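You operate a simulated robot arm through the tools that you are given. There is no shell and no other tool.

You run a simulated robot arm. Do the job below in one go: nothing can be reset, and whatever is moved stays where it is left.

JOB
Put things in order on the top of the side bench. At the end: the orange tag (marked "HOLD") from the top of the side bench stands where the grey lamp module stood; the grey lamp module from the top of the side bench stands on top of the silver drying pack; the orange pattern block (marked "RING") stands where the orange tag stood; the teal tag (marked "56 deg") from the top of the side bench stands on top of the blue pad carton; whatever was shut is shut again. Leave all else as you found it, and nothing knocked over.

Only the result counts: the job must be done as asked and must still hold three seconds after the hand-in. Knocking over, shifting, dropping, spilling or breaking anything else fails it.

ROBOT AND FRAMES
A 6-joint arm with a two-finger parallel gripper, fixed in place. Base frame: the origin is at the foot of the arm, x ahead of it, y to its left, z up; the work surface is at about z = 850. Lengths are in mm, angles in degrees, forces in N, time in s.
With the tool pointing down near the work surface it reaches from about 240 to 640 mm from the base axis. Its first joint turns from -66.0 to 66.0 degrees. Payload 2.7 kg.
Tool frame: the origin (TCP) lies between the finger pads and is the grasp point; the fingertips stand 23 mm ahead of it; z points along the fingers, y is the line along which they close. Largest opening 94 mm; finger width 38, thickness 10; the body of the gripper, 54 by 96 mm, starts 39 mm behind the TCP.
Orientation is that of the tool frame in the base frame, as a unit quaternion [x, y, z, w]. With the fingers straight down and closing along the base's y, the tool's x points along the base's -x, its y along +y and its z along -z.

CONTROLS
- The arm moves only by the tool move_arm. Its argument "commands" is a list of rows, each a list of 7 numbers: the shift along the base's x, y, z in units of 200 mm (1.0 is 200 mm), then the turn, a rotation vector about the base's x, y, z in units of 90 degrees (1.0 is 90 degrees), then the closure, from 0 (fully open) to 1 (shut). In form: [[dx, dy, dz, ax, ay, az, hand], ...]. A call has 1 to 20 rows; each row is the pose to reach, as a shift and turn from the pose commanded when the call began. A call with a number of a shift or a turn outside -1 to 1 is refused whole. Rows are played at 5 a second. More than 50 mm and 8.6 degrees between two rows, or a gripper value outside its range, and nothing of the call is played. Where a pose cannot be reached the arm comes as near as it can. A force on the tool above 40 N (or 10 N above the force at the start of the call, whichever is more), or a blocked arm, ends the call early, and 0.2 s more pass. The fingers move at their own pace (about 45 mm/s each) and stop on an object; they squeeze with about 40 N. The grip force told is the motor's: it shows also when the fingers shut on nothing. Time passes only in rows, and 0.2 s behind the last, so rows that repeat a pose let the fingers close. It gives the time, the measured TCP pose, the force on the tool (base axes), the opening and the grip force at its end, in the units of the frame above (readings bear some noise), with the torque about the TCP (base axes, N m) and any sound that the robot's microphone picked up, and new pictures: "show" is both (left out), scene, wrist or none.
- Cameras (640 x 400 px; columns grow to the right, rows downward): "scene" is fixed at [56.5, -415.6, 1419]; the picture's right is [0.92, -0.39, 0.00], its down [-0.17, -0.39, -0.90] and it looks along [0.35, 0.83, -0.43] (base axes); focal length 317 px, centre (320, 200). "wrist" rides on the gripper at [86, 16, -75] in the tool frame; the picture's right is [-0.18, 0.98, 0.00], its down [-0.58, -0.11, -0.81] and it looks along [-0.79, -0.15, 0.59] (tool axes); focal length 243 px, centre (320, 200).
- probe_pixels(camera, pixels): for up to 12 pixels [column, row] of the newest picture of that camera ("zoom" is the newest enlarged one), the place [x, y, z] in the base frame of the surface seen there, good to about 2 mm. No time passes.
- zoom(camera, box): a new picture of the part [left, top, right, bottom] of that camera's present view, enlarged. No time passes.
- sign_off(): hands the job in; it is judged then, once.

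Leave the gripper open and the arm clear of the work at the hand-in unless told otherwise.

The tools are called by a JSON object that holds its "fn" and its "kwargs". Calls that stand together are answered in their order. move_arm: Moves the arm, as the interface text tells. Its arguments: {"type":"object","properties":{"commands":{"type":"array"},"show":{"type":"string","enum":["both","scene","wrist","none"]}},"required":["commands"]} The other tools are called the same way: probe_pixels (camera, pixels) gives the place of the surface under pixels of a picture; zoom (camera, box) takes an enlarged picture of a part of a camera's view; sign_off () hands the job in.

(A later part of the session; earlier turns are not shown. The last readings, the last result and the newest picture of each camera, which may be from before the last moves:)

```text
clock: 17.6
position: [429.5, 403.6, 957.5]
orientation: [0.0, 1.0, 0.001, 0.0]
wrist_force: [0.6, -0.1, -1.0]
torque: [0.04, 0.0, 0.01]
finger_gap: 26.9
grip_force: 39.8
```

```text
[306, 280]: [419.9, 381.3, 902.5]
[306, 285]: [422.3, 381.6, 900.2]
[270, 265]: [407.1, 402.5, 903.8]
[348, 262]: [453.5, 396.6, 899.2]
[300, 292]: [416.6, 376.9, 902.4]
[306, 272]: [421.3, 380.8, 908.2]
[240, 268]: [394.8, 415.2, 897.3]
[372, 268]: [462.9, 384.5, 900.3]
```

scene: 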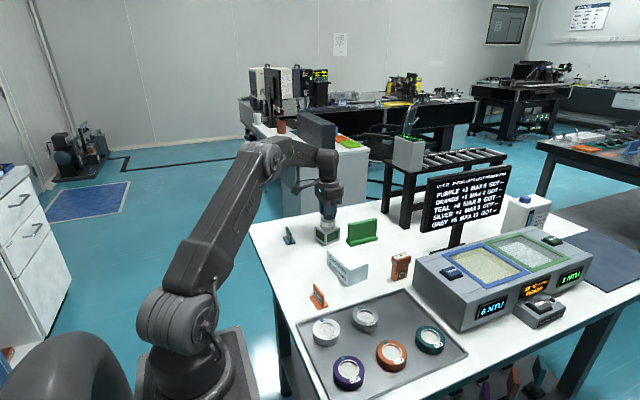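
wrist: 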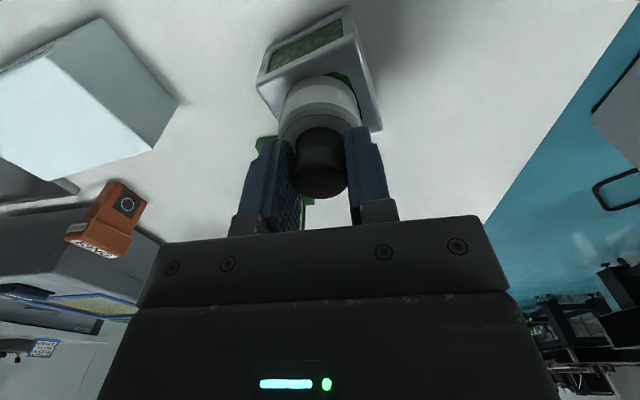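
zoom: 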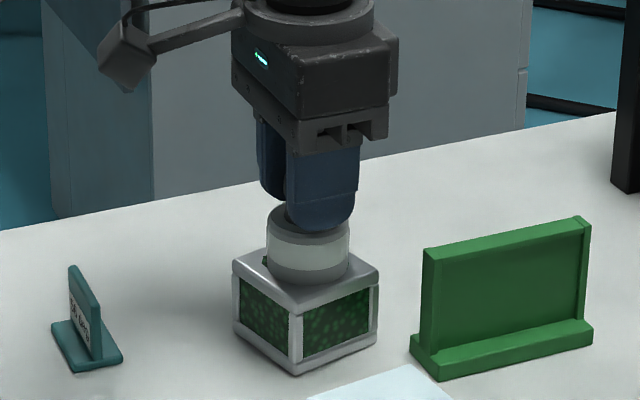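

Gap is at most 1 mm. I ease down 1 mm more, then open slowly.

{"fn": "move_arm", "kwargs": {"commands": [[0, 0, -0.005, 0, 0, 0, 1], [0, 0, -0.005, 0, 0, 0, 1], [0, 0, -0.005, 0, 0, 0, 0.6], [0, 0, -0.005, 0, 0, 0, 0.45], [0, 0, -0.005, 0, 0, 0, 0.3], [0, 0, -0.005, 0, 0, 0, 0.2], [0, 0, -0.005, 0, 0, 0, 0.2]], "show": "both"}}

```text
clock: 19.2
position: [429.4, 402.7, 957.3]
orientation: [0.0, 1.0, 0.0, 0.001]
wrist_force: [0.1, 0.2, 0.1]
torque: [-0.02, -0.02, -0.04]
finger_gap: 75.2
grip_force: 0.0
```

scene: 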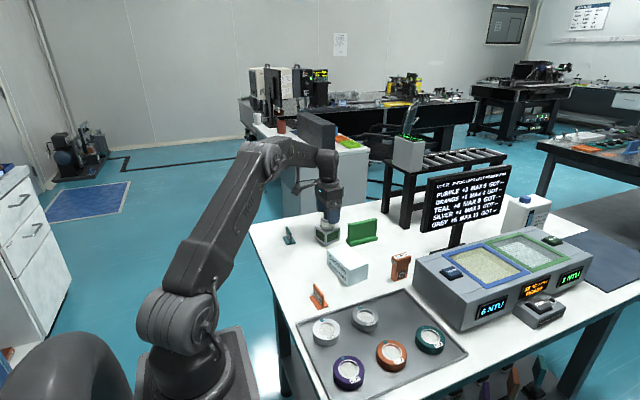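
wrist: 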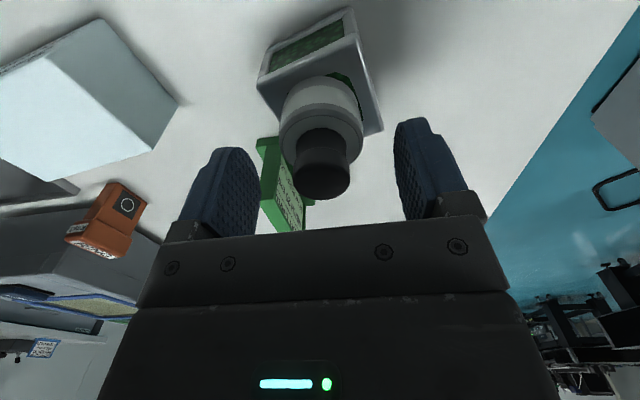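

The lamp stands on the pack, released. I rise and travel toward the HOLD tag, turning the hand about −86.5° so the fingers close along x across the tag's plate.

{"fn": "move_arm", "kwargs": {"commands": [[0, 0, 0.1, 0, 0, 0, 0.2], [0, 0, 0.25, 0, 0, 0, 0.2], [0, 0, 0.34, 0, 0, 0, 0.2], [-0.0579, -0.0833, 0.34, 0, 0, -0.0801, 0.3], [-0.1158, -0.1667, 0.34, 0, 0, -0.1602, 0.3], [-0.1737, -0.25, 0.34, 0, 0, -0.2403, 0.3], [-0.2316, -0.3333, 0.34, 0, 0, -0.3203, 0.3], [-0.2895, -0.4167, 0.34, 0, 0, -0.4004, 0.3], [-0.3474, -0.5, 0.34, 0, 0, -0.4805, 0.3], [-0.4053, -0.5833, 0.34, 0, 0, -0.5606, 0.3], [-0.4632, -0.6667, 0.34, 0, 0, -0.6407, 0.3], [-0.5211, -0.75, 0.34, 0, 0, -0.7208, 0.3], [-0.579, -0.8333, 0.34, 0, 0, -0.8008, 0.3], [-0.6369, -0.9167, 0.34, 0, 0, -0.8809, 0.3], [-0.695, -1.0, 0.34, 0, 0, -0.961, 0.3], [-0.695, -1.0, 0.34, 0, 0, -0.961, 0.3], [-0.695, -1.0, 0.34, 0, 0, -0.961, 0.3]], "show": "both"}}

```text
clock: 22.8
position: [288.8, 201.8, 1025.1]
orientation: [0.686, 0.728, 0.001, 0.001]
wrist_force: [0.2, 1.0, -0.4]
torque: [-0.01, 0.03, -0.05]
finger_gap: 66.0
grip_force: 0.1
```

scene: 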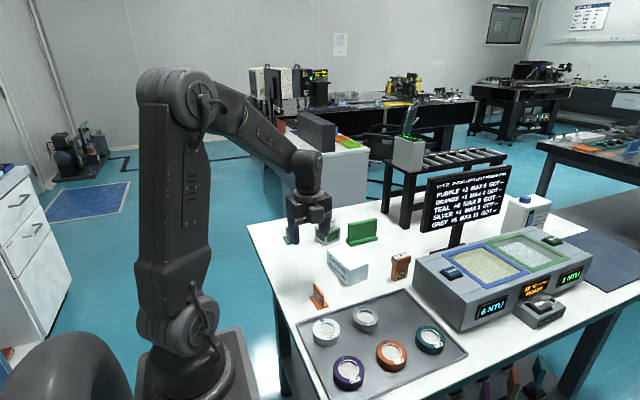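
wrist: 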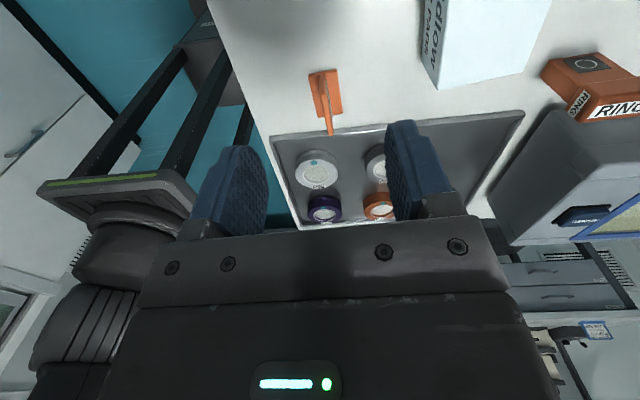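

The rotation worked; the HOLD tag is at (325,95) in the wrist view. I'll zoom in and probe it from above.

{"fn": "zoom", "kwargs": {"camera": "wrist", "box": [290, 55, 360, 145]}}

{"fn": "probe_pixels", "kwargs": {"camera": "wrist", "pixels": [[325, 72], [331, 133], [328, 100], [327, 85], [310, 75], [338, 71], [315, 118], [343, 112], [330, 120]]}}

```text
4.44 times, centred on (325, 100) of wrist
```

zoom: 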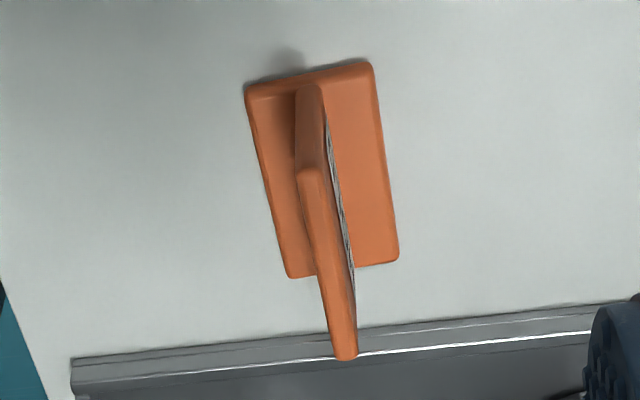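

```text
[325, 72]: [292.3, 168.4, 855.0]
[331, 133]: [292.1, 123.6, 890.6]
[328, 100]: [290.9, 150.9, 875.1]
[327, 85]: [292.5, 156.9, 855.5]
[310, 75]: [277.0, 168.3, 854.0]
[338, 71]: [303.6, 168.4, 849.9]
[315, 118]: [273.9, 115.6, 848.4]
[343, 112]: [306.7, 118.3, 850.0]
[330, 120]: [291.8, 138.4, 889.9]
```

{"fn": "probe_pixels", "kwargs": {"camera": "zoom", "pixels": [[252, 95], [368, 68], [394, 258], [292, 272], [308, 175], [312, 190], [345, 350], [325, 260], [300, 120], [342, 330]]}}

```text
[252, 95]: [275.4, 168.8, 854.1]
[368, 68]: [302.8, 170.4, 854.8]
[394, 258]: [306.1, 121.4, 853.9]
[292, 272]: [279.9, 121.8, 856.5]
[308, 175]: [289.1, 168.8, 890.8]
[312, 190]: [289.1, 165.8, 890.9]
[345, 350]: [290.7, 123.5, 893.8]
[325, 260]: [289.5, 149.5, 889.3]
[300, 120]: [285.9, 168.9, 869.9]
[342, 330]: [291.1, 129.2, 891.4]
```

HOLD tag: base centre about (290.5, 144.7), yaw about 3.5°. I move above it and descend to TCP z 884 with a narrower opening, then close.

{"fn": "move_arm", "kwargs": {"commands": [[0, -0.1, -0.05, 0, 0, 0, 0.4], [0, -0.2, -0.15, 0, 0, 0, 0.4], [0, -0.2875, -0.3, 0, 0, 0, 0.4], [0, -0.2875, -0.45, 0, 0, 0, 0.4], [0, -0.2875, -0.58, 0, 0, 0, 0.4], [0, -0.2875, -0.66, 0, 0, 0, 0.4], [0, -0.2875, -0.703, 0, 0, 0, 0.4], [0, -0.2875, -0.703, 0, 0, 0, 0.4]], "show": "both"}}

{"fn": "zoom", "kwargs": {"camera": "scene", "box": [280, 240, 360, 330]}}

```text
clock: 24.6
position: [289.4, 145.6, 883.8]
orientation: [0.685, 0.729, 0.001, 0.001]
wrist_force: [0.5, -0.2, 0.4]
torque: [0.02, -0.03, 0.05]
finger_gap: 56.4
grip_force: 0.1
```

scene: 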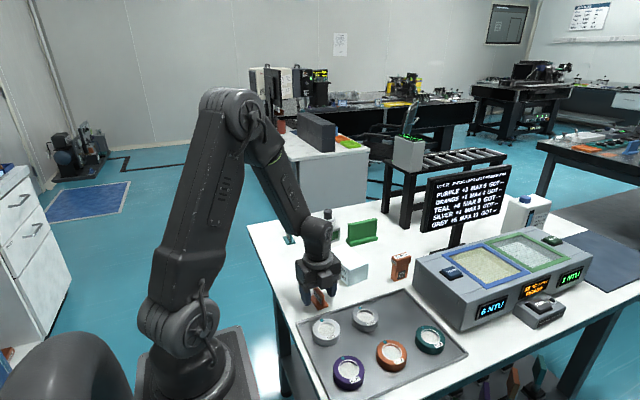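
wrist: 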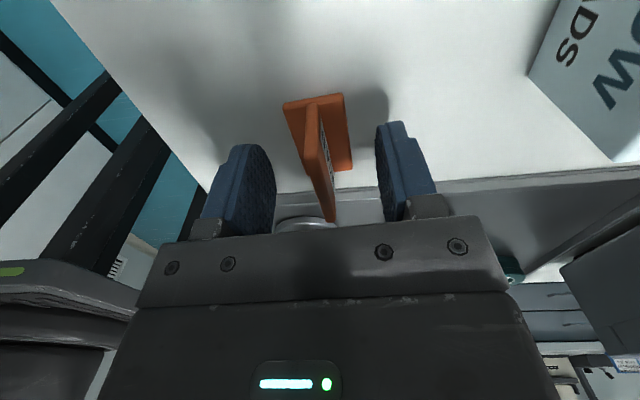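

```text
4.44 times, centred on (320, 285) of scene
```

zoom: 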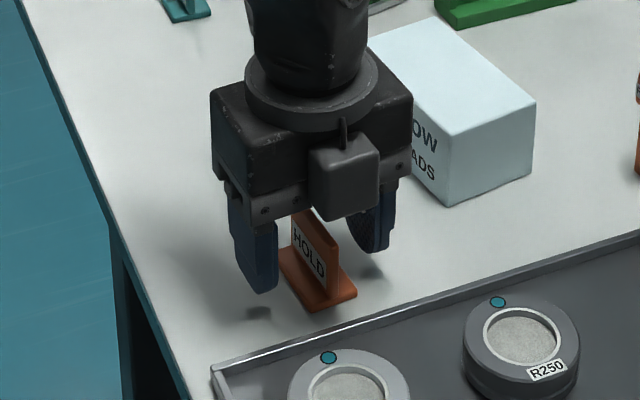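

The plate is between the fingers. Closing.

{"fn": "move_arm", "kwargs": {"commands": [[0, 0, 0, 0, 0, 0, 0.6], [0, 0, 0, 0, 0, 0, 0.8], [0, 0, 0, 0, 0, 0, 0.9], [0, 0, 0, 0, 0, 0, 1], [0, 0, 0, 0, 0, 0, 1], [0, 0, 0, 0, 0, 0, 1], [0, 0, 0, 0, 0, 0, 1]], "show": "both"}}

```text
clock: 26.2
position: [289.4, 145.7, 883.8]
orientation: [0.686, 0.728, 0.001, 0.001]
wrist_force: [-0.9, -0.5, 1.1]
torque: [0.03, 0.0, 0.0]
finger_gap: 5.1
grip_force: 39.6
```

scene: 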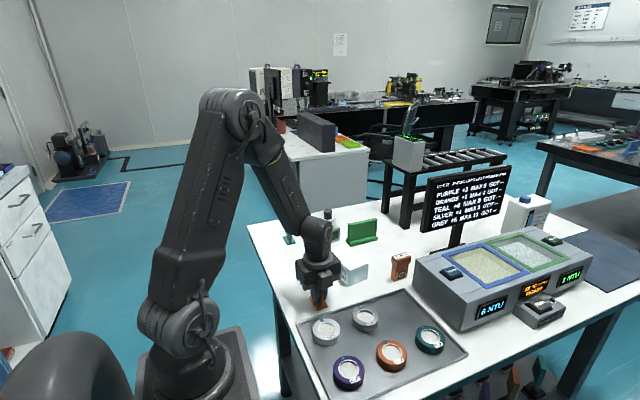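
wrist: 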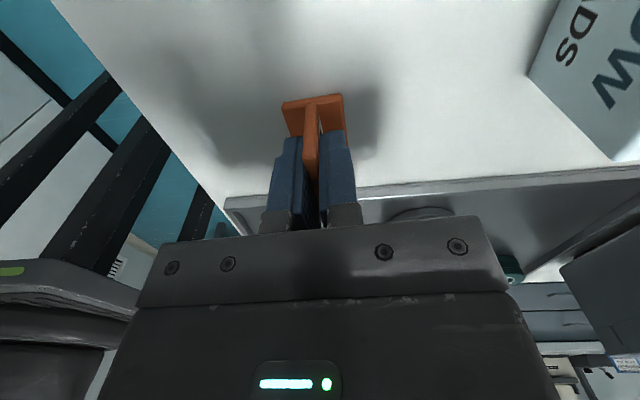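

Gripped at 5.1 mm. I lift slightly and verify before travelling.

{"fn": "move_arm", "kwargs": {"commands": [[0, 0, 0.01, 0, 0, 0, 1], [0, 0, 0.04, 0, 0, 0, 1], [0, 0, 0.1, 0, 0, 0, 1], [0, 0, 0.18, 0, 0, 0, 1], [0, 0, 0.22, 0, 0, 0, 1], [0, 0, 0.22, 0, 0, 0, 1]], "show": "both"}}

```text
clock: 27.6
position: [289.8, 144.6, 928.6]
orientation: [0.685, 0.728, 0.001, 0.001]
wrist_force: [0.2, 0.5, -0.1]
torque: [-0.04, -0.02, 0.01]
finger_gap: 4.8
grip_force: 40.3
```

scene: 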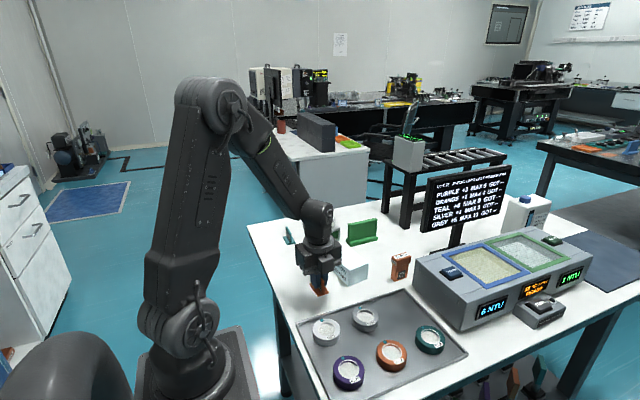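
wrist: 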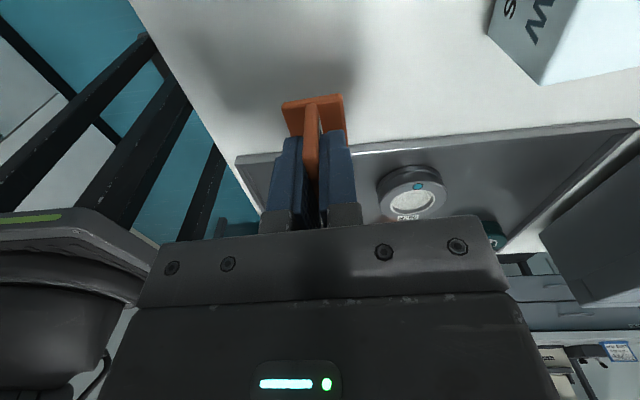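

The tag is in the hand. I carry it to the lamp's original spot (269.3, 285.3) and lower it to just above the surface.

{"fn": "move_arm", "kwargs": {"commands": [[-0.015, 0.1, 0, 0, 0, 0, 1], [-0.03, 0.2, 0, 0, 0, 0, 1], [-0.045, 0.3, 0, 0, 0, 0, 1], [-0.06, 0.4, 0, 0, 0, 0, 1], [-0.075, 0.5, 0, 0, 0, 0, 1], [-0.09, 0.6, 0, 0, 0, 0, 1], [-0.1, 0.68, 0, 0, 0, 0, 1], [-0.1035, 0.704, 0, 0, 0, 0, 1], [-0.1035, 0.704, -0.08, 0, 0, 0, 1], [-0.1035, 0.704, -0.15, 0, 0, 0, 1], [-0.1035, 0.704, -0.19, 0, 0, 0, 1], [-0.1035, 0.704, -0.205, 0, 0, 0, 1], [-0.1035, 0.704, -0.205, 0, 0, 0, 1]], "show": "both"}}

{"fn": "zoom", "kwargs": {"camera": "scene", "box": [260, 200, 340, 300]}}

```text
clock: 30.4
position: [268.3, 285.2, 886.0]
orientation: [0.686, 0.728, 0.0, 0.001]
wrist_force: [1.1, 0.3, -0.3]
torque: [0.01, -0.04, 0.01]
finger_gap: 5.2
grip_force: 40.0
```

scene: 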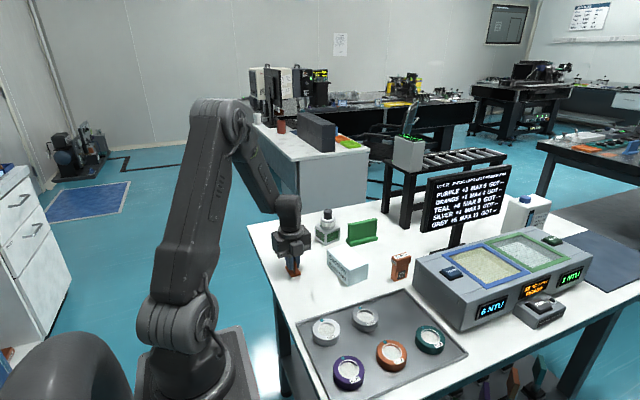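
wrist: 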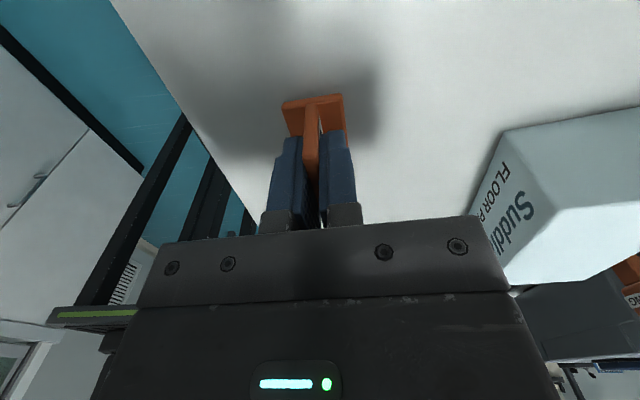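

```text
4.00 times, centred on (300, 250) of scene
```

zoom: 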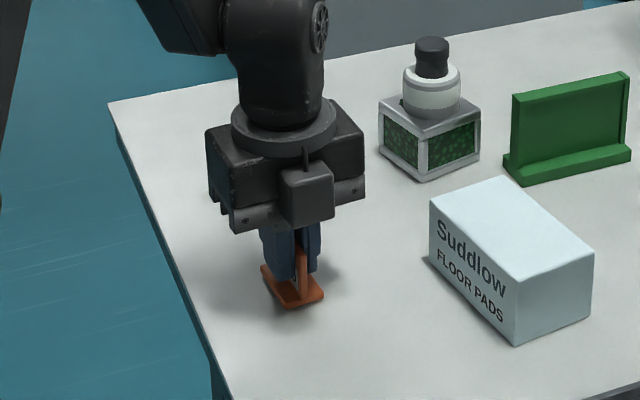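

The lamp is well seated on the pack. I lower the tag the last 3 mm, open, then rise.

{"fn": "move_arm", "kwargs": {"commands": [[0, 0, -0.008, 0, 0, 0, 1], [0, 0, -0.015, 0, 0, 0, 1], [0, 0, -0.016, 0, 0, 0, 1], [0, 0, -0.016, 0, 0, 0, 0.85], [0, 0, -0.016, 0, 0, 0, 0.7], [0, 0, -0.016, 0, 0, 0, 0.5], [0, 0, -0.016, 0, 0, 0, 0.4], [0, 0, 0.0, 0, 0, 0, 0.4], [0, 0, 0.15, 0, 0, 0, 0.4], [0, 0, 0.35, 0, 0, 0, 0.4], [0, 0, 0.55, 0, 0, 0, 0.4], [0, 0, 0.6, 0, 0, 0, 0.4]], "show": "both"}}

{"fn": "zoom", "kwargs": {"camera": "scene", "box": [260, 200, 340, 300]}}

```text
clock: 33.0
position: [269.7, 286.7, 1006.4]
orientation: [0.685, 0.729, 0.001, 0.001]
wrist_force: [0.0, 0.4, -0.3]
torque: [-0.05, -0.01, 0.0]
finger_gap: 56.5
grip_force: 0.1
```

scene: 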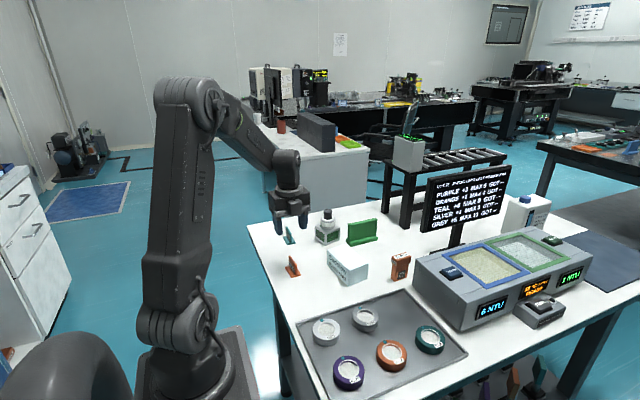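
wrist: 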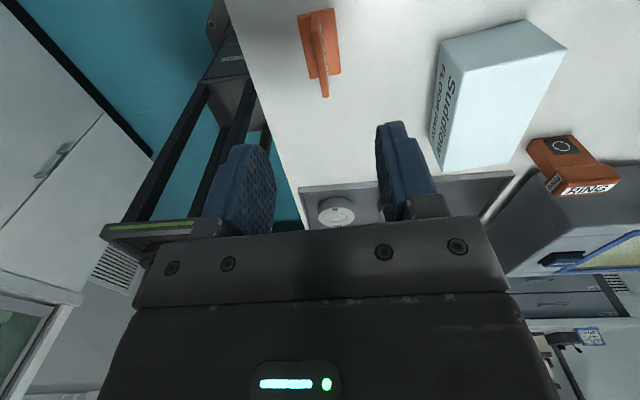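

```text
4.00 times, centred on (300, 250) of scene
```

zoom: 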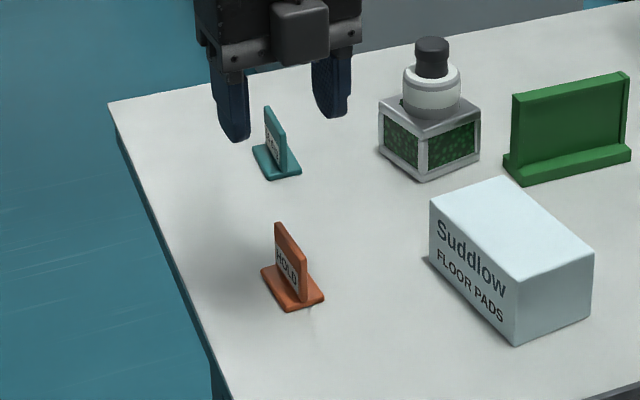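

HOLD stands upright at the lamp's old spot. Next is the teal tag: I move above it at (309.5, 443.5) with a small yaw correction and look.

{"fn": "move_arm", "kwargs": {"commands": [[0.03, 0.11, 0, 0, 0, -0.01, 0.4], [0.06, 0.23, 0, 0, 0, -0.02, 0.4], [0.09, 0.35, 0, 0, 0, -0.03, 0.4], [0.12, 0.47, 0, 0, 0, -0.04, 0.4], [0.15, 0.59, 0, 0, 0, -0.045, 0.4], [0.18, 0.71, 0, 0, 0, -0.045, 0.4], [0.201, 0.791, 0, 0, 0, -0.045, 0.4], [0.201, 0.791, 0, 0, 0, -0.045, 0.4], [0.201, 0.791, 0, 0, 0, -0.045, 0.4]], "show": "both"}}

{"fn": "zoom", "kwargs": {"camera": "wrist", "box": [280, 0, 370, 110]}}

```text
clock: 35.0
position: [309.4, 443.8, 1005.9]
orientation: [0.71, 0.704, 0.002, 0.001]
wrist_force: [0.1, -0.2, 0.7]
torque: [0.0, 0.02, 0.0]
finger_gap: 56.7
grip_force: 0.0
```

scene: 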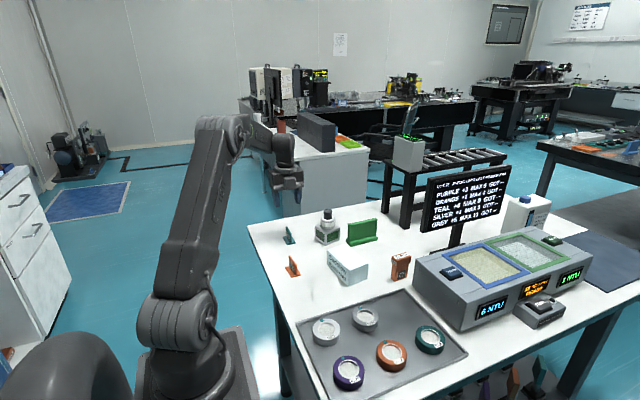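
wrist: 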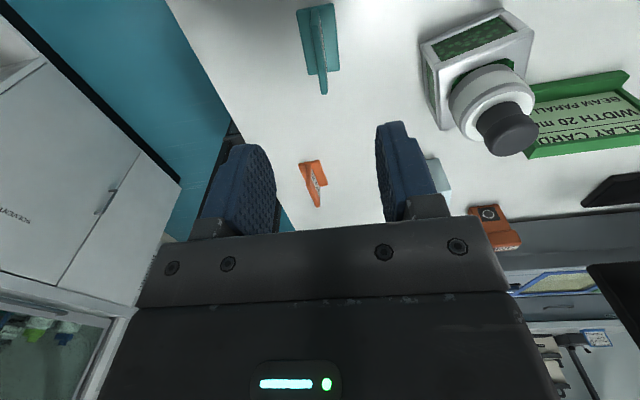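

```text
3.64 times, centred on (325, 55) of wrist
```

zoom: 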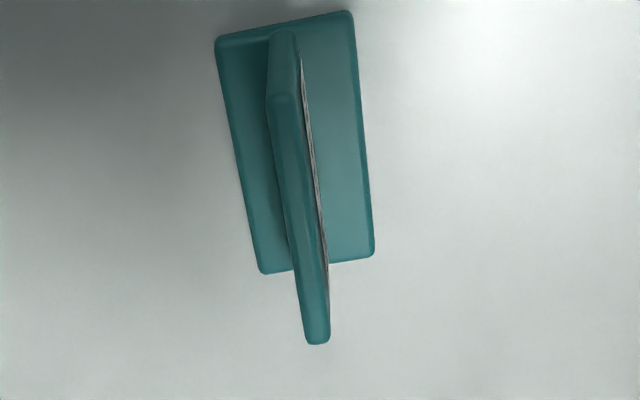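

{"fn": "probe_pixels", "kwargs": {"camera": "zoom", "pixels": [[222, 44], [346, 18], [370, 250], [265, 266], [283, 100], [300, 200], [317, 335], [292, 110], [315, 300]]}}

```text
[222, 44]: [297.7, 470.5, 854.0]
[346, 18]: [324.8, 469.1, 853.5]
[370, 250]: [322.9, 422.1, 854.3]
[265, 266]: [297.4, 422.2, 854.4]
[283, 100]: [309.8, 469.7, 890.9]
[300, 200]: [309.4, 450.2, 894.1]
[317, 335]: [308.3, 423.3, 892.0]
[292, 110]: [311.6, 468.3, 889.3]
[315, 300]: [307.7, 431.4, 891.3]
```

Teal tag centre about (310, 445), yaw about −1°. I descend to z 884, close and lift gently.

{"fn": "move_arm", "kwargs": {"commands": [[0.002, 0.006, -0.18, 0, 0, 0, 0.4], [0.002, 0.006, -0.36, 0, 0, 0, 0.4], [0.002, 0.006, -0.52, 0, 0, 0, 0.4], [0.002, 0.006, -0.59, 0, 0, 0, 0.4], [0.002, 0.006, -0.615, 0, 0, 0, 0.4], [0.002, 0.006, -0.615, 0, 0, 0, 0.4], [0.002, 0.006, -0.615, 0, 0, 0, 0.7], [0.002, 0.006, -0.615, 0, 0, 0, 0.9], [0.002, 0.006, -0.615, 0, 0, 0, 1], [0.002, 0.006, -0.615, 0, 0, 0, 1], [0.002, 0.006, -0.615, 0, 0, 0, 1], [0.002, 0.006, -0.615, 0, 0, 0, 1]], "show": "both"}}

```text
clock: 37.6
position: [310.0, 446.8, 884.3]
orientation: [0.71, 0.704, 0.001, 0.001]
wrist_force: [0.4, 0.2, -0.1]
torque: [-0.02, -0.01, 0.01]
finger_gap: 4.8
grip_force: 39.9
```

scene: 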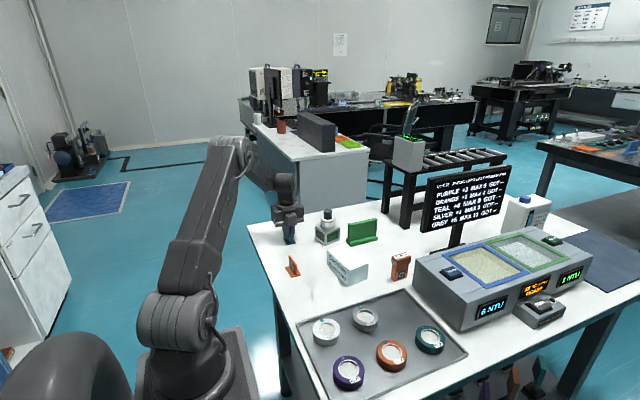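
wrist: 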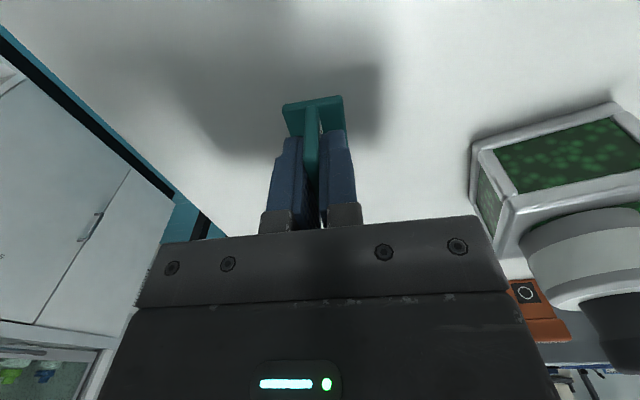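

Gripped at 4.8 mm. I lift 80 mm and move toward −y first, staying away from the lamp on the pack.

{"fn": "move_arm", "kwargs": {"commands": [[0, 0, 0.015, 0, 0, 0, 1], [0, 0, 0.06, 0, 0, 0, 1], [0, 0, 0.15, 0, 0, 0, 1], [0, 0, 0.27, 0, 0, 0, 1], [0, 0, 0.37, 0, 0, 0, 1], [0, 0, 0.42, 0, 0, 0, 1], [0, -0.1, 0.42, 0, 0, 0, 1], [0, -0.22, 0.42, 0, 0, 0, 1], [0, -0.34, 0.42, 0, 0, 0, 1], [0, -0.46, 0.42, 0, 0, 0, 1], [0, -0.58, 0.42, 0, 0, 0, 1], [0, -0.68, 0.42, 0, 0, 0, 1], [0.02, -0.75, 0.42, 0, 0, 0, 1], [0.02, -0.75, 0.42, 0, 0, 0, 1]], "show": "both"}}

```text
clock: 40.6
position: [311.8, 295.1, 968.6]
orientation: [0.711, 0.703, 0.001, 0.001]
wrist_force: [-0.2, 0.3, -0.2]
torque: [-0.01, -0.02, -0.01]
finger_gap: 4.9
grip_force: 39.6
```

scene: 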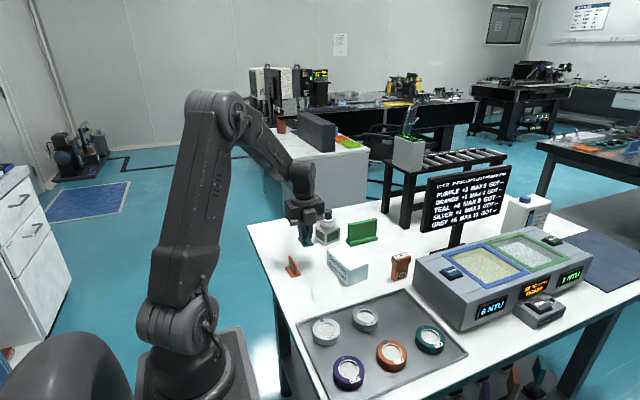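
wrist: 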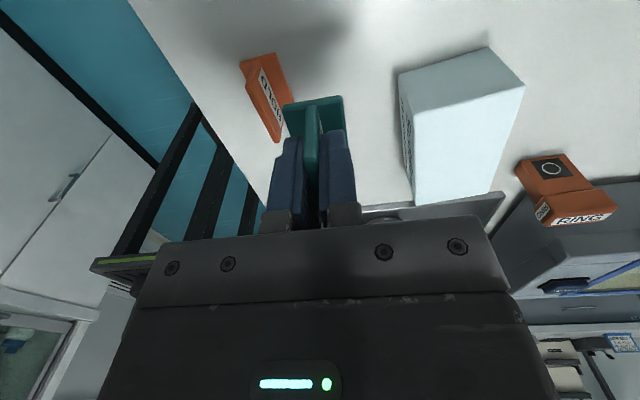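

Now over to the carton top centre (409, 223), rotating about +8° to align with the carton, then down to just above its top.

{"fn": "move_arm", "kwargs": {"commands": [[0.08, -0.06, 0, 0, 0, 0.015, 1], [0.18, -0.135, 0, 0, 0, 0.035, 1], [0.28, -0.21, 0, 0, 0, 0.055, 1], [0.38, -0.285, 0, 0, 0, 0.075, 1], [0.45, -0.34, 0, 0, 0, 0.09, 1], [0.4765, -0.361, 0, 0, 0, 0.09, 1], [0.4765, -0.361, -0.05, 0, 0, 0.09, 1], [0.4765, -0.361, -0.1, 0, 0, 0.09, 1], [0.4765, -0.361, -0.125, 0, 0, 0.09, 1], [0.4765, -0.361, -0.125, 0, 0, 0.09, 1], [0.4765, -0.361, -0.125, 0, 0, 0.09, 1]], "show": "both"}}

{"fn": "zoom", "kwargs": {"camera": "scene", "box": [310, 210, 400, 300]}}

```text
clock: 43.0
position: [409.4, 221.3, 942.2]
orientation: [0.659, 0.752, 0.0, 0.0]
wrist_force: [-0.4, 0.5, -1.4]
torque: [0.01, 0.02, -0.04]
finger_gap: 5.2
grip_force: 39.9
```

scene: 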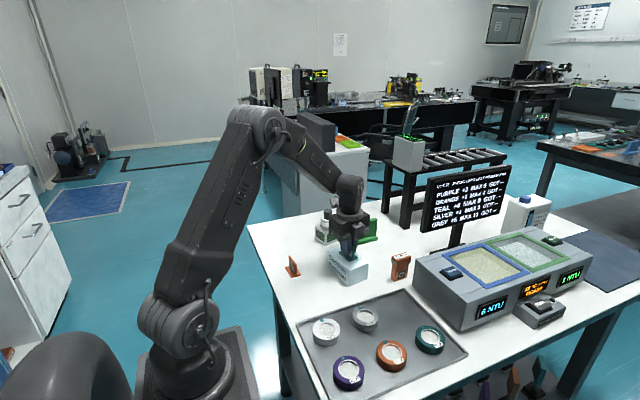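
wrist: 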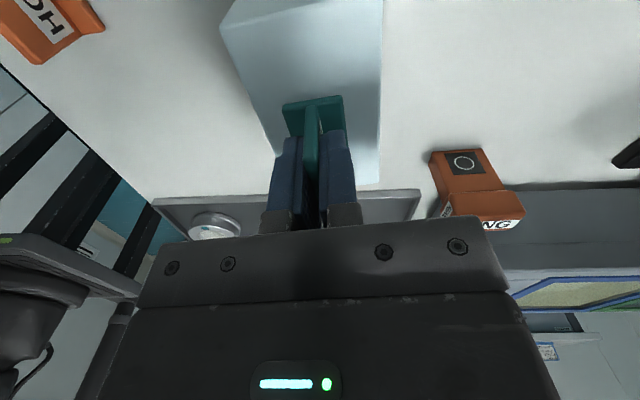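

```text
4.44 times, centred on (355, 255) of scene
```

zoom: 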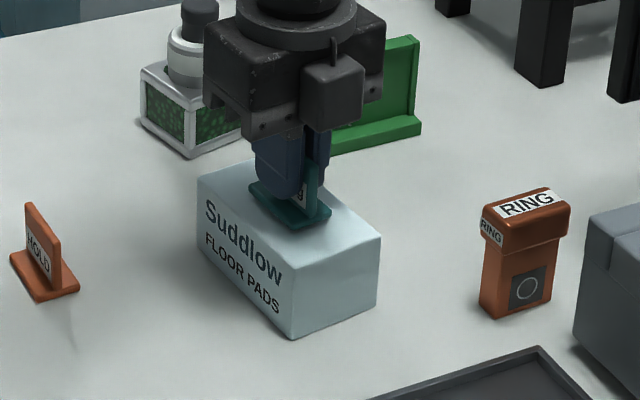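

The teal tag hovers about 4 mm above the carton's centre. I lower 4.5 mm.

{"fn": "move_arm", "kwargs": {"commands": [[0, 0, -0.01, 0, 0, 0, 1], [0, 0, -0.018, 0, 0, 0, 1], [0, 0, -0.0225, 0, 0, 0, 1], [0, 0, -0.0225, 0, 0, 0, 1], [0, 0, -0.0225, 0, 0, 0, 1]], "show": "both"}}

{"fn": "zoom", "kwargs": {"camera": "scene", "box": [330, 230, 380, 280]}}

```text
clock: 44.2
position: [409.7, 221.0, 938.4]
orientation: [0.659, 0.752, 0.001, 0.001]
wrist_force: [0.6, -1.2, 2.8]
torque: [-0.01, 0.04, -0.02]
finger_gap: 4.9
grip_force: 39.8
```

scene: 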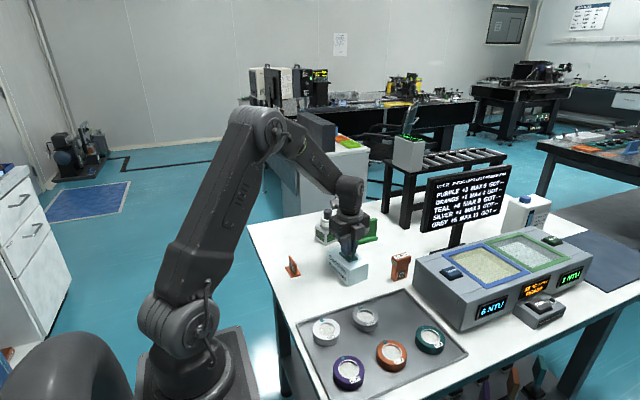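
wrist: 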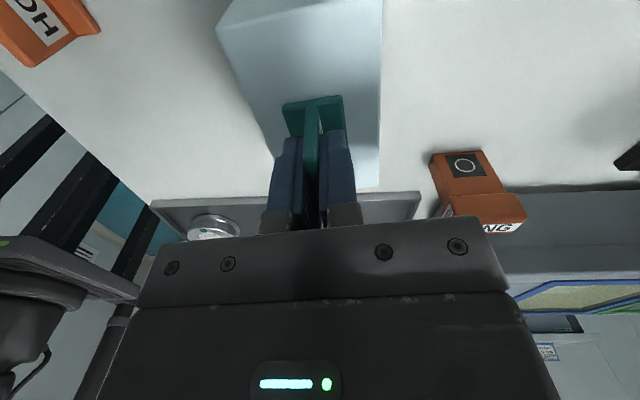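

```text
8.00 times, centred on (355, 255) of scene
```

zoom: 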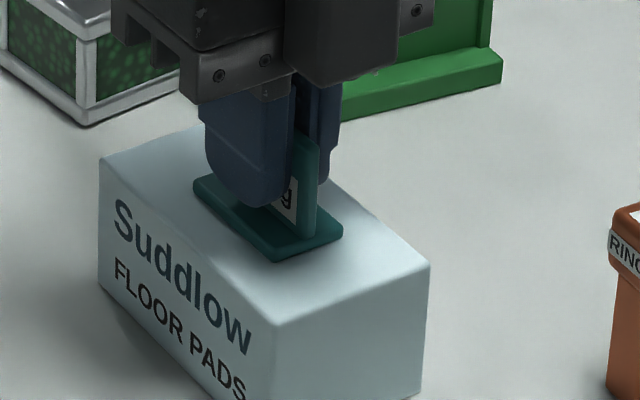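

Force z of +2.8 N means it touches the carton. I open slowly and rise.

{"fn": "move_arm", "kwargs": {"commands": [[0, 0, 0, 0, 0, 0, 0.9], [0, 0, 0, 0, 0, 0, 0.8], [0, 0, 0, 0, 0, 0, 0.6], [0, 0, 0, 0, 0, 0, 0.45], [0, 0, 0, 0, 0, 0, 0.45], [0, 0, 0.05, 0, 0, 0, 0.45], [0, 0, 0.15, 0, 0, 0, 0.45], [0, 0, 0.3, 0, 0, 0, 0.45], [0, 0, 0.45, 0, 0, 0, 0.45], [0, 0, 0.5, 0, 0, 0, 0.45]], "show": "both"}}

{"fn": "zoom", "kwargs": {"camera": "scene", "box": [270, 200, 430, 300]}}

```text
clock: 46.4
position: [409.9, 222.3, 1038.1]
orientation: [0.659, 0.752, 0.001, 0.001]
wrist_force: [0.5, -0.3, -1.0]
torque: [-0.02, 0.0, -0.04]
finger_gap: 51.7
grip_force: 0.1
```

scene: 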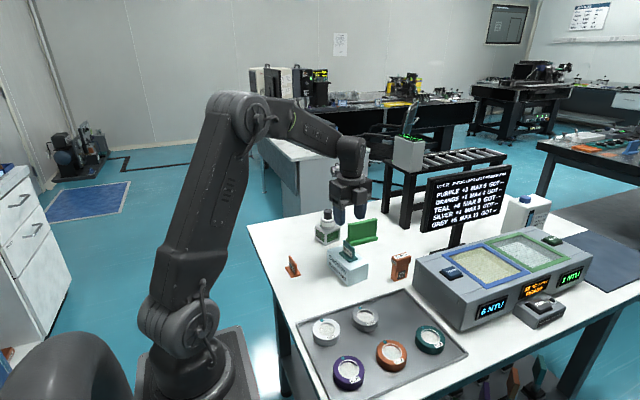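
wrist: 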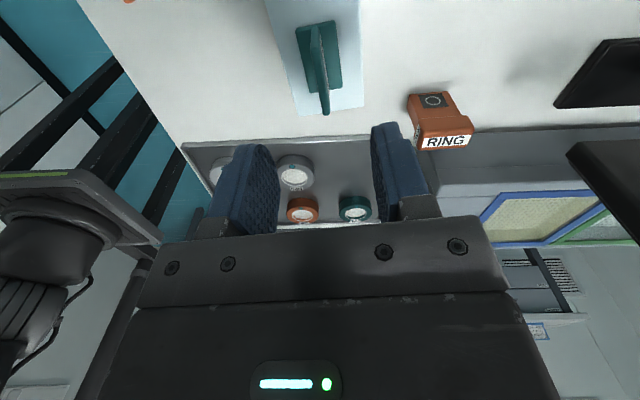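

```text
4.00 times, centred on (350, 250) of scene
```

zoom: 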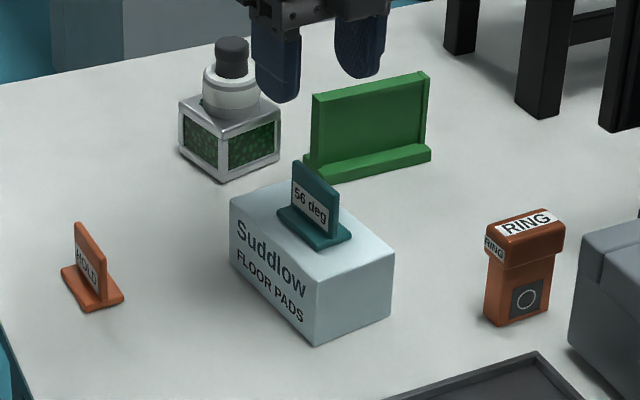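

The teal tag stands on the carton. Before reaching the RING block I check clearance to the monitor and to the instrument, plus the arm's own width.

{"fn": "probe_pixels", "kwargs": {"camera": "scene", "pixels": [[430, 182], [424, 231], [427, 205], [511, 165], [500, 210], [368, 148], [366, 165], [369, 190], [335, 160], [352, 140], [352, 160], [455, 245]]}}

{"fn": "zoom", "kwargs": {"camera": "scene", "box": [320, 120, 480, 260]}}

{"fn": "zoom", "kwargs": {"camera": "wrist", "box": [390, 60, 640, 260]}}

```text
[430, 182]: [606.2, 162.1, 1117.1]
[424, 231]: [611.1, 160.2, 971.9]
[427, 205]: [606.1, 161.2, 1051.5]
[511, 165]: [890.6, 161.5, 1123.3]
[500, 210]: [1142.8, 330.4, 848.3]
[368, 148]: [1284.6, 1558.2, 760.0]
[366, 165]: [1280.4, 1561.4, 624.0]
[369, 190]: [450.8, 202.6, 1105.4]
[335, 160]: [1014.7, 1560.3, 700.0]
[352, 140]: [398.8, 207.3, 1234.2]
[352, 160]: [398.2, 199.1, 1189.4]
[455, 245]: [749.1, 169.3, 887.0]
```

```text
2.86 times, centred on (400, 190) of scene
```

zoom: 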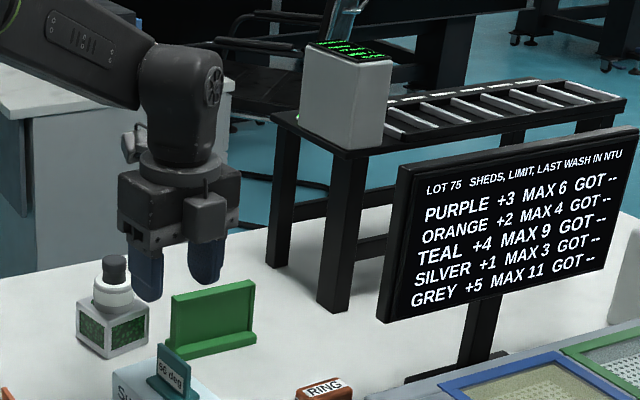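

```text
2.00 times, centred on (515, 160) of wrist
```

zoom: 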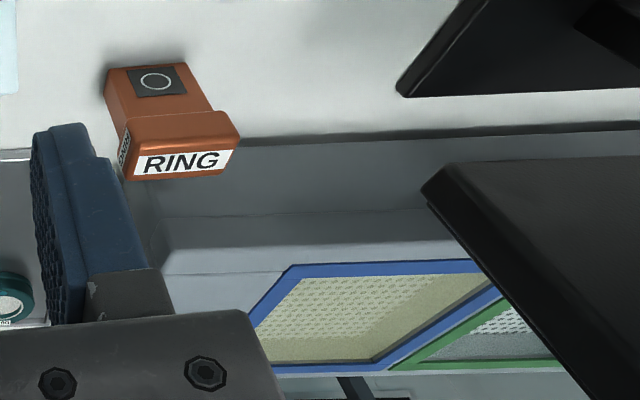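

Monitor left edge is x 604, and the wrist housing reaches about 42 mm ahead of the TCP. At x 528 there is about 30 mm to spare. I turn the hand back +83.4° so it closes along y, and go above the RING block.

{"fn": "move_arm", "kwargs": {"commands": [[0, 0, 0, 0, 0, 0.08, 0.45], [0.04, -0.03, 0, 0, 0, 0.16, 0.45], [0.08, -0.055, 0, 0, 0, 0.24, 0.45], [0.13, -0.09, 0, 0, 0, 0.32, 0.45], [0.18, -0.12, 0, 0, 0, 0.4, 0.45], [0.23, -0.155, 0, 0, 0, 0.48, 0.45], [0.28, -0.19, 0, 0, 0, 0.56, 0.45], [0.34, -0.225, 0, 0, 0, 0.64, 0.45], [0.4, -0.265, 0, 0, 0, 0.72, 0.45], [0.46, -0.305, 0, 0, 0, 0.8, 0.45], [0.52, -0.345, 0, 0, 0, 0.88, 0.45], [0.57, -0.375, 0, 0, 0, 0.9267, 0.45], [0.594, -0.39, 0, 0, 0, 0.9267, 0.45], [0.594, -0.39, -0.1, 0, 0, 0.9267, 0.45], [0.594, -0.39, -0.19, 0, 0, 0.9267, 0.45], [0.594, -0.39, -0.19, 0, 0, 0.9267, 0.45], [0.594, -0.39, -0.19, 0, 0, 0.9267, 0.45]], "show": "both"}}

{"fn": "zoom", "kwargs": {"camera": "scene", "box": [340, 170, 480, 300]}}

{"fn": "zoom", "kwargs": {"camera": "wrist", "box": [240, 0, 420, 160]}}

```text
clock: 50.0
position: [524.9, 144.1, 1002.5]
orientation: [-0.009, 1.0, 0.0, 0.0]
wrist_force: [-0.4, 0.2, -0.1]
torque: [-0.01, 0.02, -0.02]
finger_gap: 51.7
grip_force: 0.0
```

scene: 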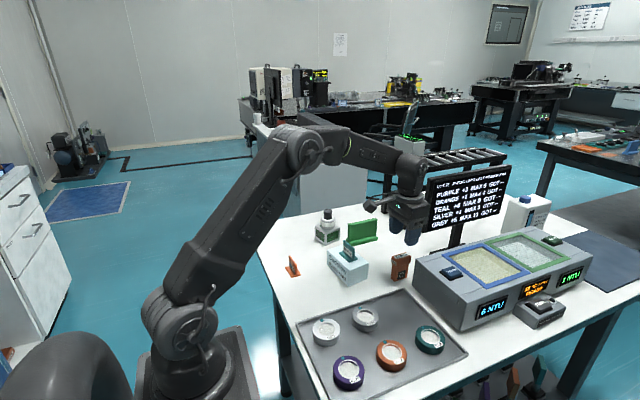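
wrist: 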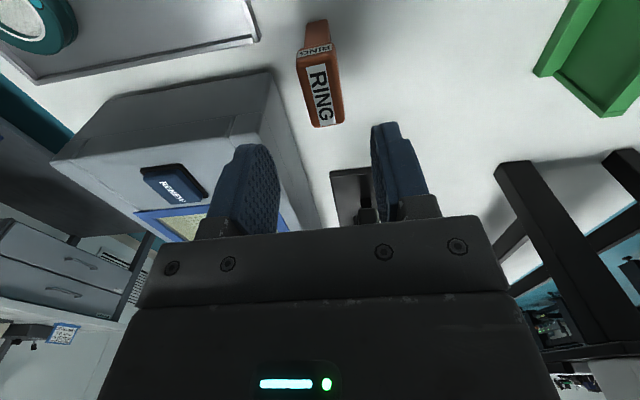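

```text
3.08 times, centred on (410, 235) of scene
```

zoom: 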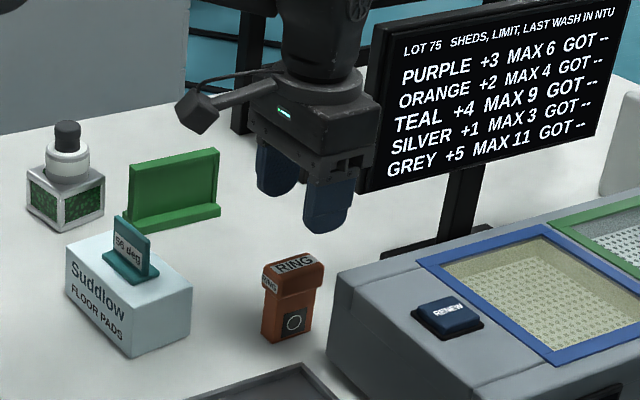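

```text
2.50 times, centred on (330, 80) of wrist
```

zoom: 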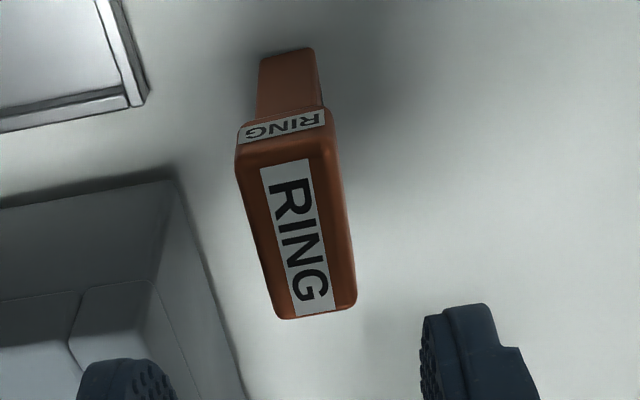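

{"fn": "probe_pixels", "kwargs": {"camera": "zoom", "pixels": [[243, 148], [325, 132], [350, 300], [285, 312], [295, 220], [262, 62], [312, 52], [180, 190], [238, 385]]}}

{"fn": "probe_pixels", "kwargs": {"camera": "wrist", "pixels": [[272, 75], [268, 110], [305, 190], [322, 225], [275, 120], [170, 185]]}}

```text
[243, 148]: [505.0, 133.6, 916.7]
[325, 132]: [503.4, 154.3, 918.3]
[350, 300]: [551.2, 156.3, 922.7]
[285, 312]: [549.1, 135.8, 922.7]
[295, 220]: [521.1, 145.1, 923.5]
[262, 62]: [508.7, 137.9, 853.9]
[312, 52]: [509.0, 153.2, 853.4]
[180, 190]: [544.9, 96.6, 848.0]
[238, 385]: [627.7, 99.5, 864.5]
```

```text
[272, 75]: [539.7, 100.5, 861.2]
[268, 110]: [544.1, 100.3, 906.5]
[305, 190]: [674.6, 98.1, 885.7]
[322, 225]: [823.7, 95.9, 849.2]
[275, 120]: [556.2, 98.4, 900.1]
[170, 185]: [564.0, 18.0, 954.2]
```

Block cap centre about (528, 145), yaw about 1–2°. The instrument's back face is at y about 100, clear of the fingers (outer edge about 109). I descend to z 916 and look before closing.

{"fn": "move_arm", "kwargs": {"commands": [[0, 0.0025, -0.1, 0, 0, 0, 0.45], [0, 0.0025, -0.2, 0, 0, 0, 0.45], [0, 0.0025, -0.3, 0, 0, 0, 0.45], [0, 0.0025, -0.38, 0, 0, 0, 0.45], [0, 0.0025, -0.4225, 0, 0, 0, 0.45], [0, 0.0025, -0.4225, 0, 0, 0, 0.45], [0, 0.0025, -0.4225, 0, 0, 0, 0.45]], "show": "both"}}

{"fn": "zoom", "kwargs": {"camera": "scene", "box": [360, 190, 470, 300]}}

```text
clock: 51.6
position: [528.0, 145.4, 915.6]
orientation: [-0.008, 1.0, 0.001, 0.0]
wrist_force: [0.0, -0.7, -1.1]
torque: [0.03, 0.01, -0.01]
finger_gap: 51.5
grip_force: 0.0
```

scene: 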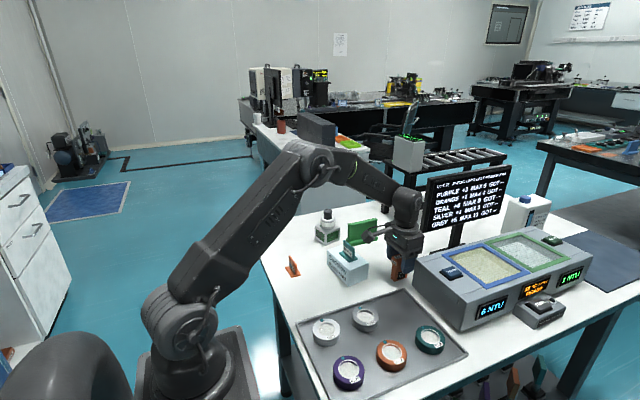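
wrist: 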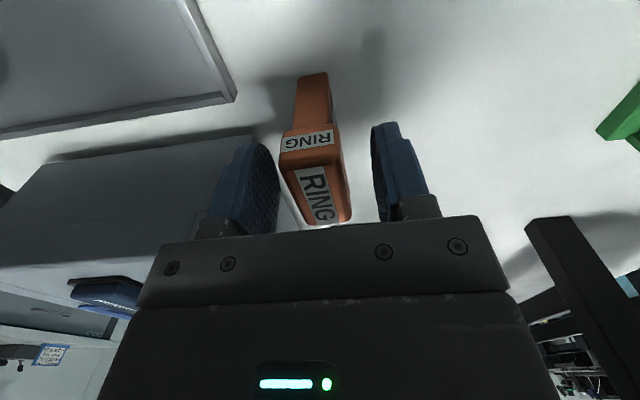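

```text
3.64 times, centred on (415, 245) of scene
```

zoom: 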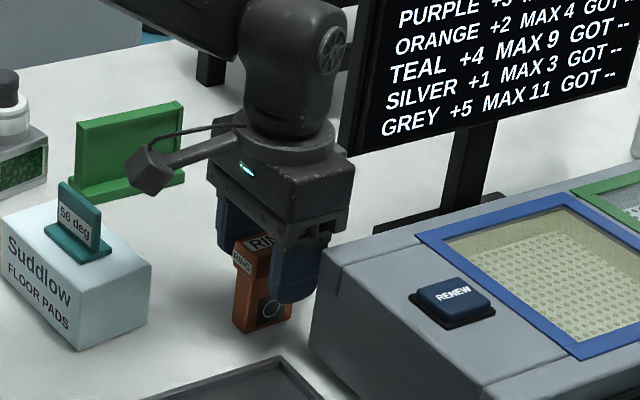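

The block is between the fingers with clearance all round. Closing.

{"fn": "move_arm", "kwargs": {"commands": [[0, 0, 0, 0, 0, 0, 0.6], [0, 0, 0, 0, 0, 0, 0.75], [0, 0, 0, 0, 0, 0, 0.9], [0, 0, 0, 0, 0, 0, 1], [0, 0, 0, 0, 0, 0, 1], [0, 0, 0, 0, 0, 0, 1]], "show": "none"}}

{"fn": "move_arm", "kwargs": {"commands": [[0, 0, 0.01, 0, 0, 0, 1], [0, 0, 0.03, 0, 0, 0, 1], [0, 0, 0.06, 0, 0, 0, 1], [0, 0, 0.09, 0, 0, 0, 1], [0, 0, 0.1, 0, 0, 0, 1], [0, 0, 0.1, 0, 0, 0, 1]], "show": "both"}}

{"fn": "zoom", "kwargs": {"camera": "scene", "box": [360, 190, 470, 300]}}

```text
clock: 53.0
position: [527.7, 144.9, 916.0]
orientation: [-0.009, 1.0, 0.001, 0.0]
wrist_force: [0.3, -0.7, -0.9]
torque: [0.01, 0.02, -0.03]
finger_gap: 25.4
grip_force: 40.3
```

```text
clock: 54.4
position: [527.6, 145.1, 935.4]
orientation: [-0.008, 1.0, 0.001, 0.0]
wrist_force: [-0.3, 1.2, -0.7]
torque: [0.01, 0.0, 0.02]
finger_gap: 25.5
grip_force: 39.7
```

scene: 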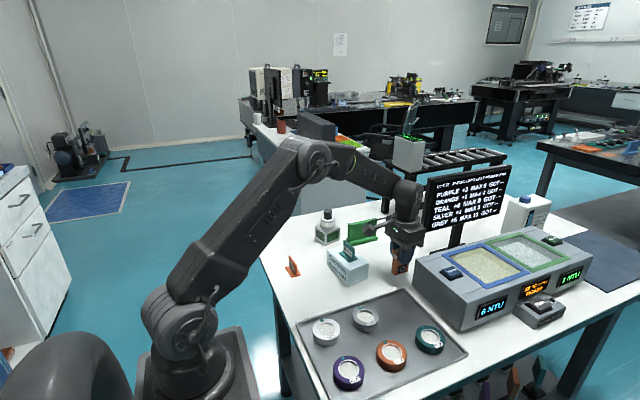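
wrist: 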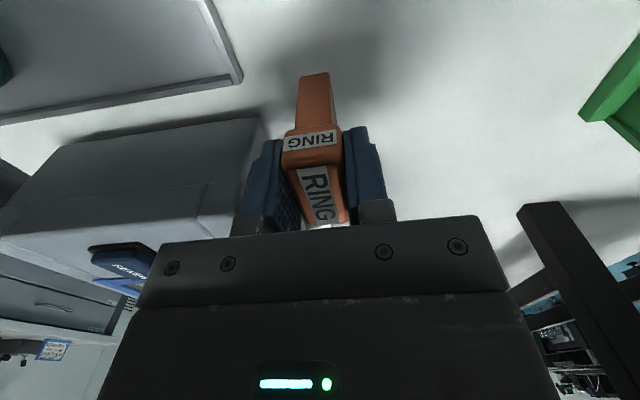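

```text
3.64 times, centred on (415, 245) of scene
```

zoom: 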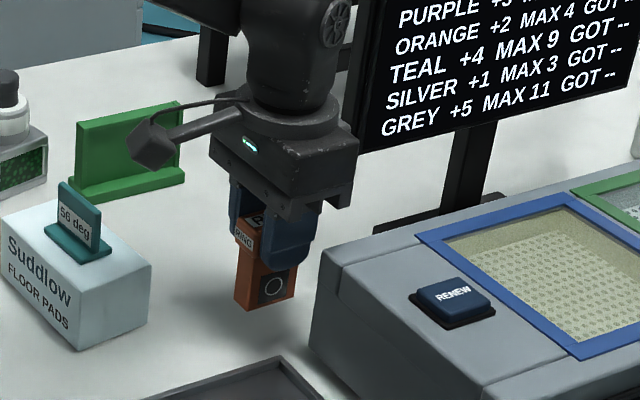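

The whole block lifted, held at 25.5 mm. I raise it higher and carry it toward −x along y=145.

{"fn": "move_arm", "kwargs": {"commands": [[0, 0, 0.08, 0, 0, 0, 1], [0, 0, 0.2, 0, 0, 0, 1], [0, 0, 0.32, 0, 0, 0, 1], [-0.03, 0, 0.38, 0, 0, 0, 1], [-0.12, 0, 0.38, 0, 0, 0, 1], [-0.24, 0, 0.38, 0, 0, 0, 1], [-0.36, 0, 0.38, 0, 0, 0, 1], [-0.48, 0, 0.38, 0, 0, 0, 1], [-0.6, 0, 0.38, 0, 0, 0, 1], [-0.72, 0, 0.38, 0, 0, 0, 1], [-0.84, 0, 0.38, 0, 0, 0, 1], [-0.94, 0, 0.38, 0, 0, 0, 1], [-1.0, 0, 0.38, 0, 0, 0, 1], [-1.0, 0, 0.38, 0, 0, 0, 1]], "show": "both"}}

```text
clock: 57.4
position: [326.7, 145.2, 1011.5]
orientation: [-0.008, 1.0, 0.001, 0.0]
wrist_force: [0.8, -0.4, -0.5]
torque: [0.0, -0.01, 0.01]
finger_gap: 25.4
grip_force: 40.2
```

scene: 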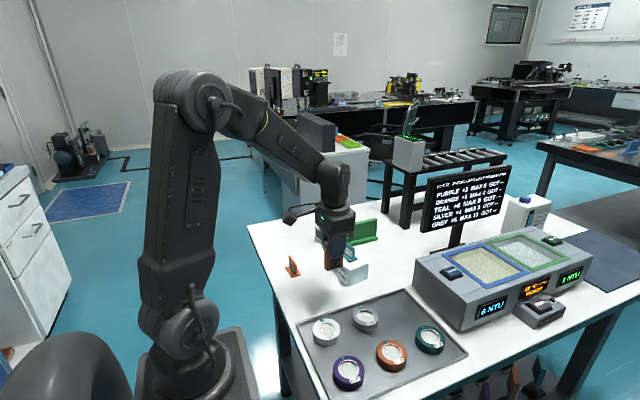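
wrist: 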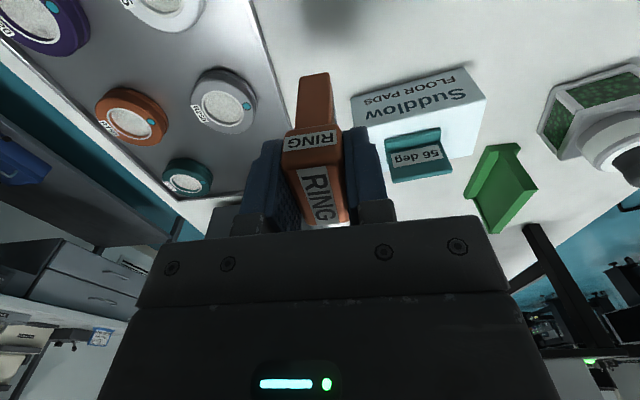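

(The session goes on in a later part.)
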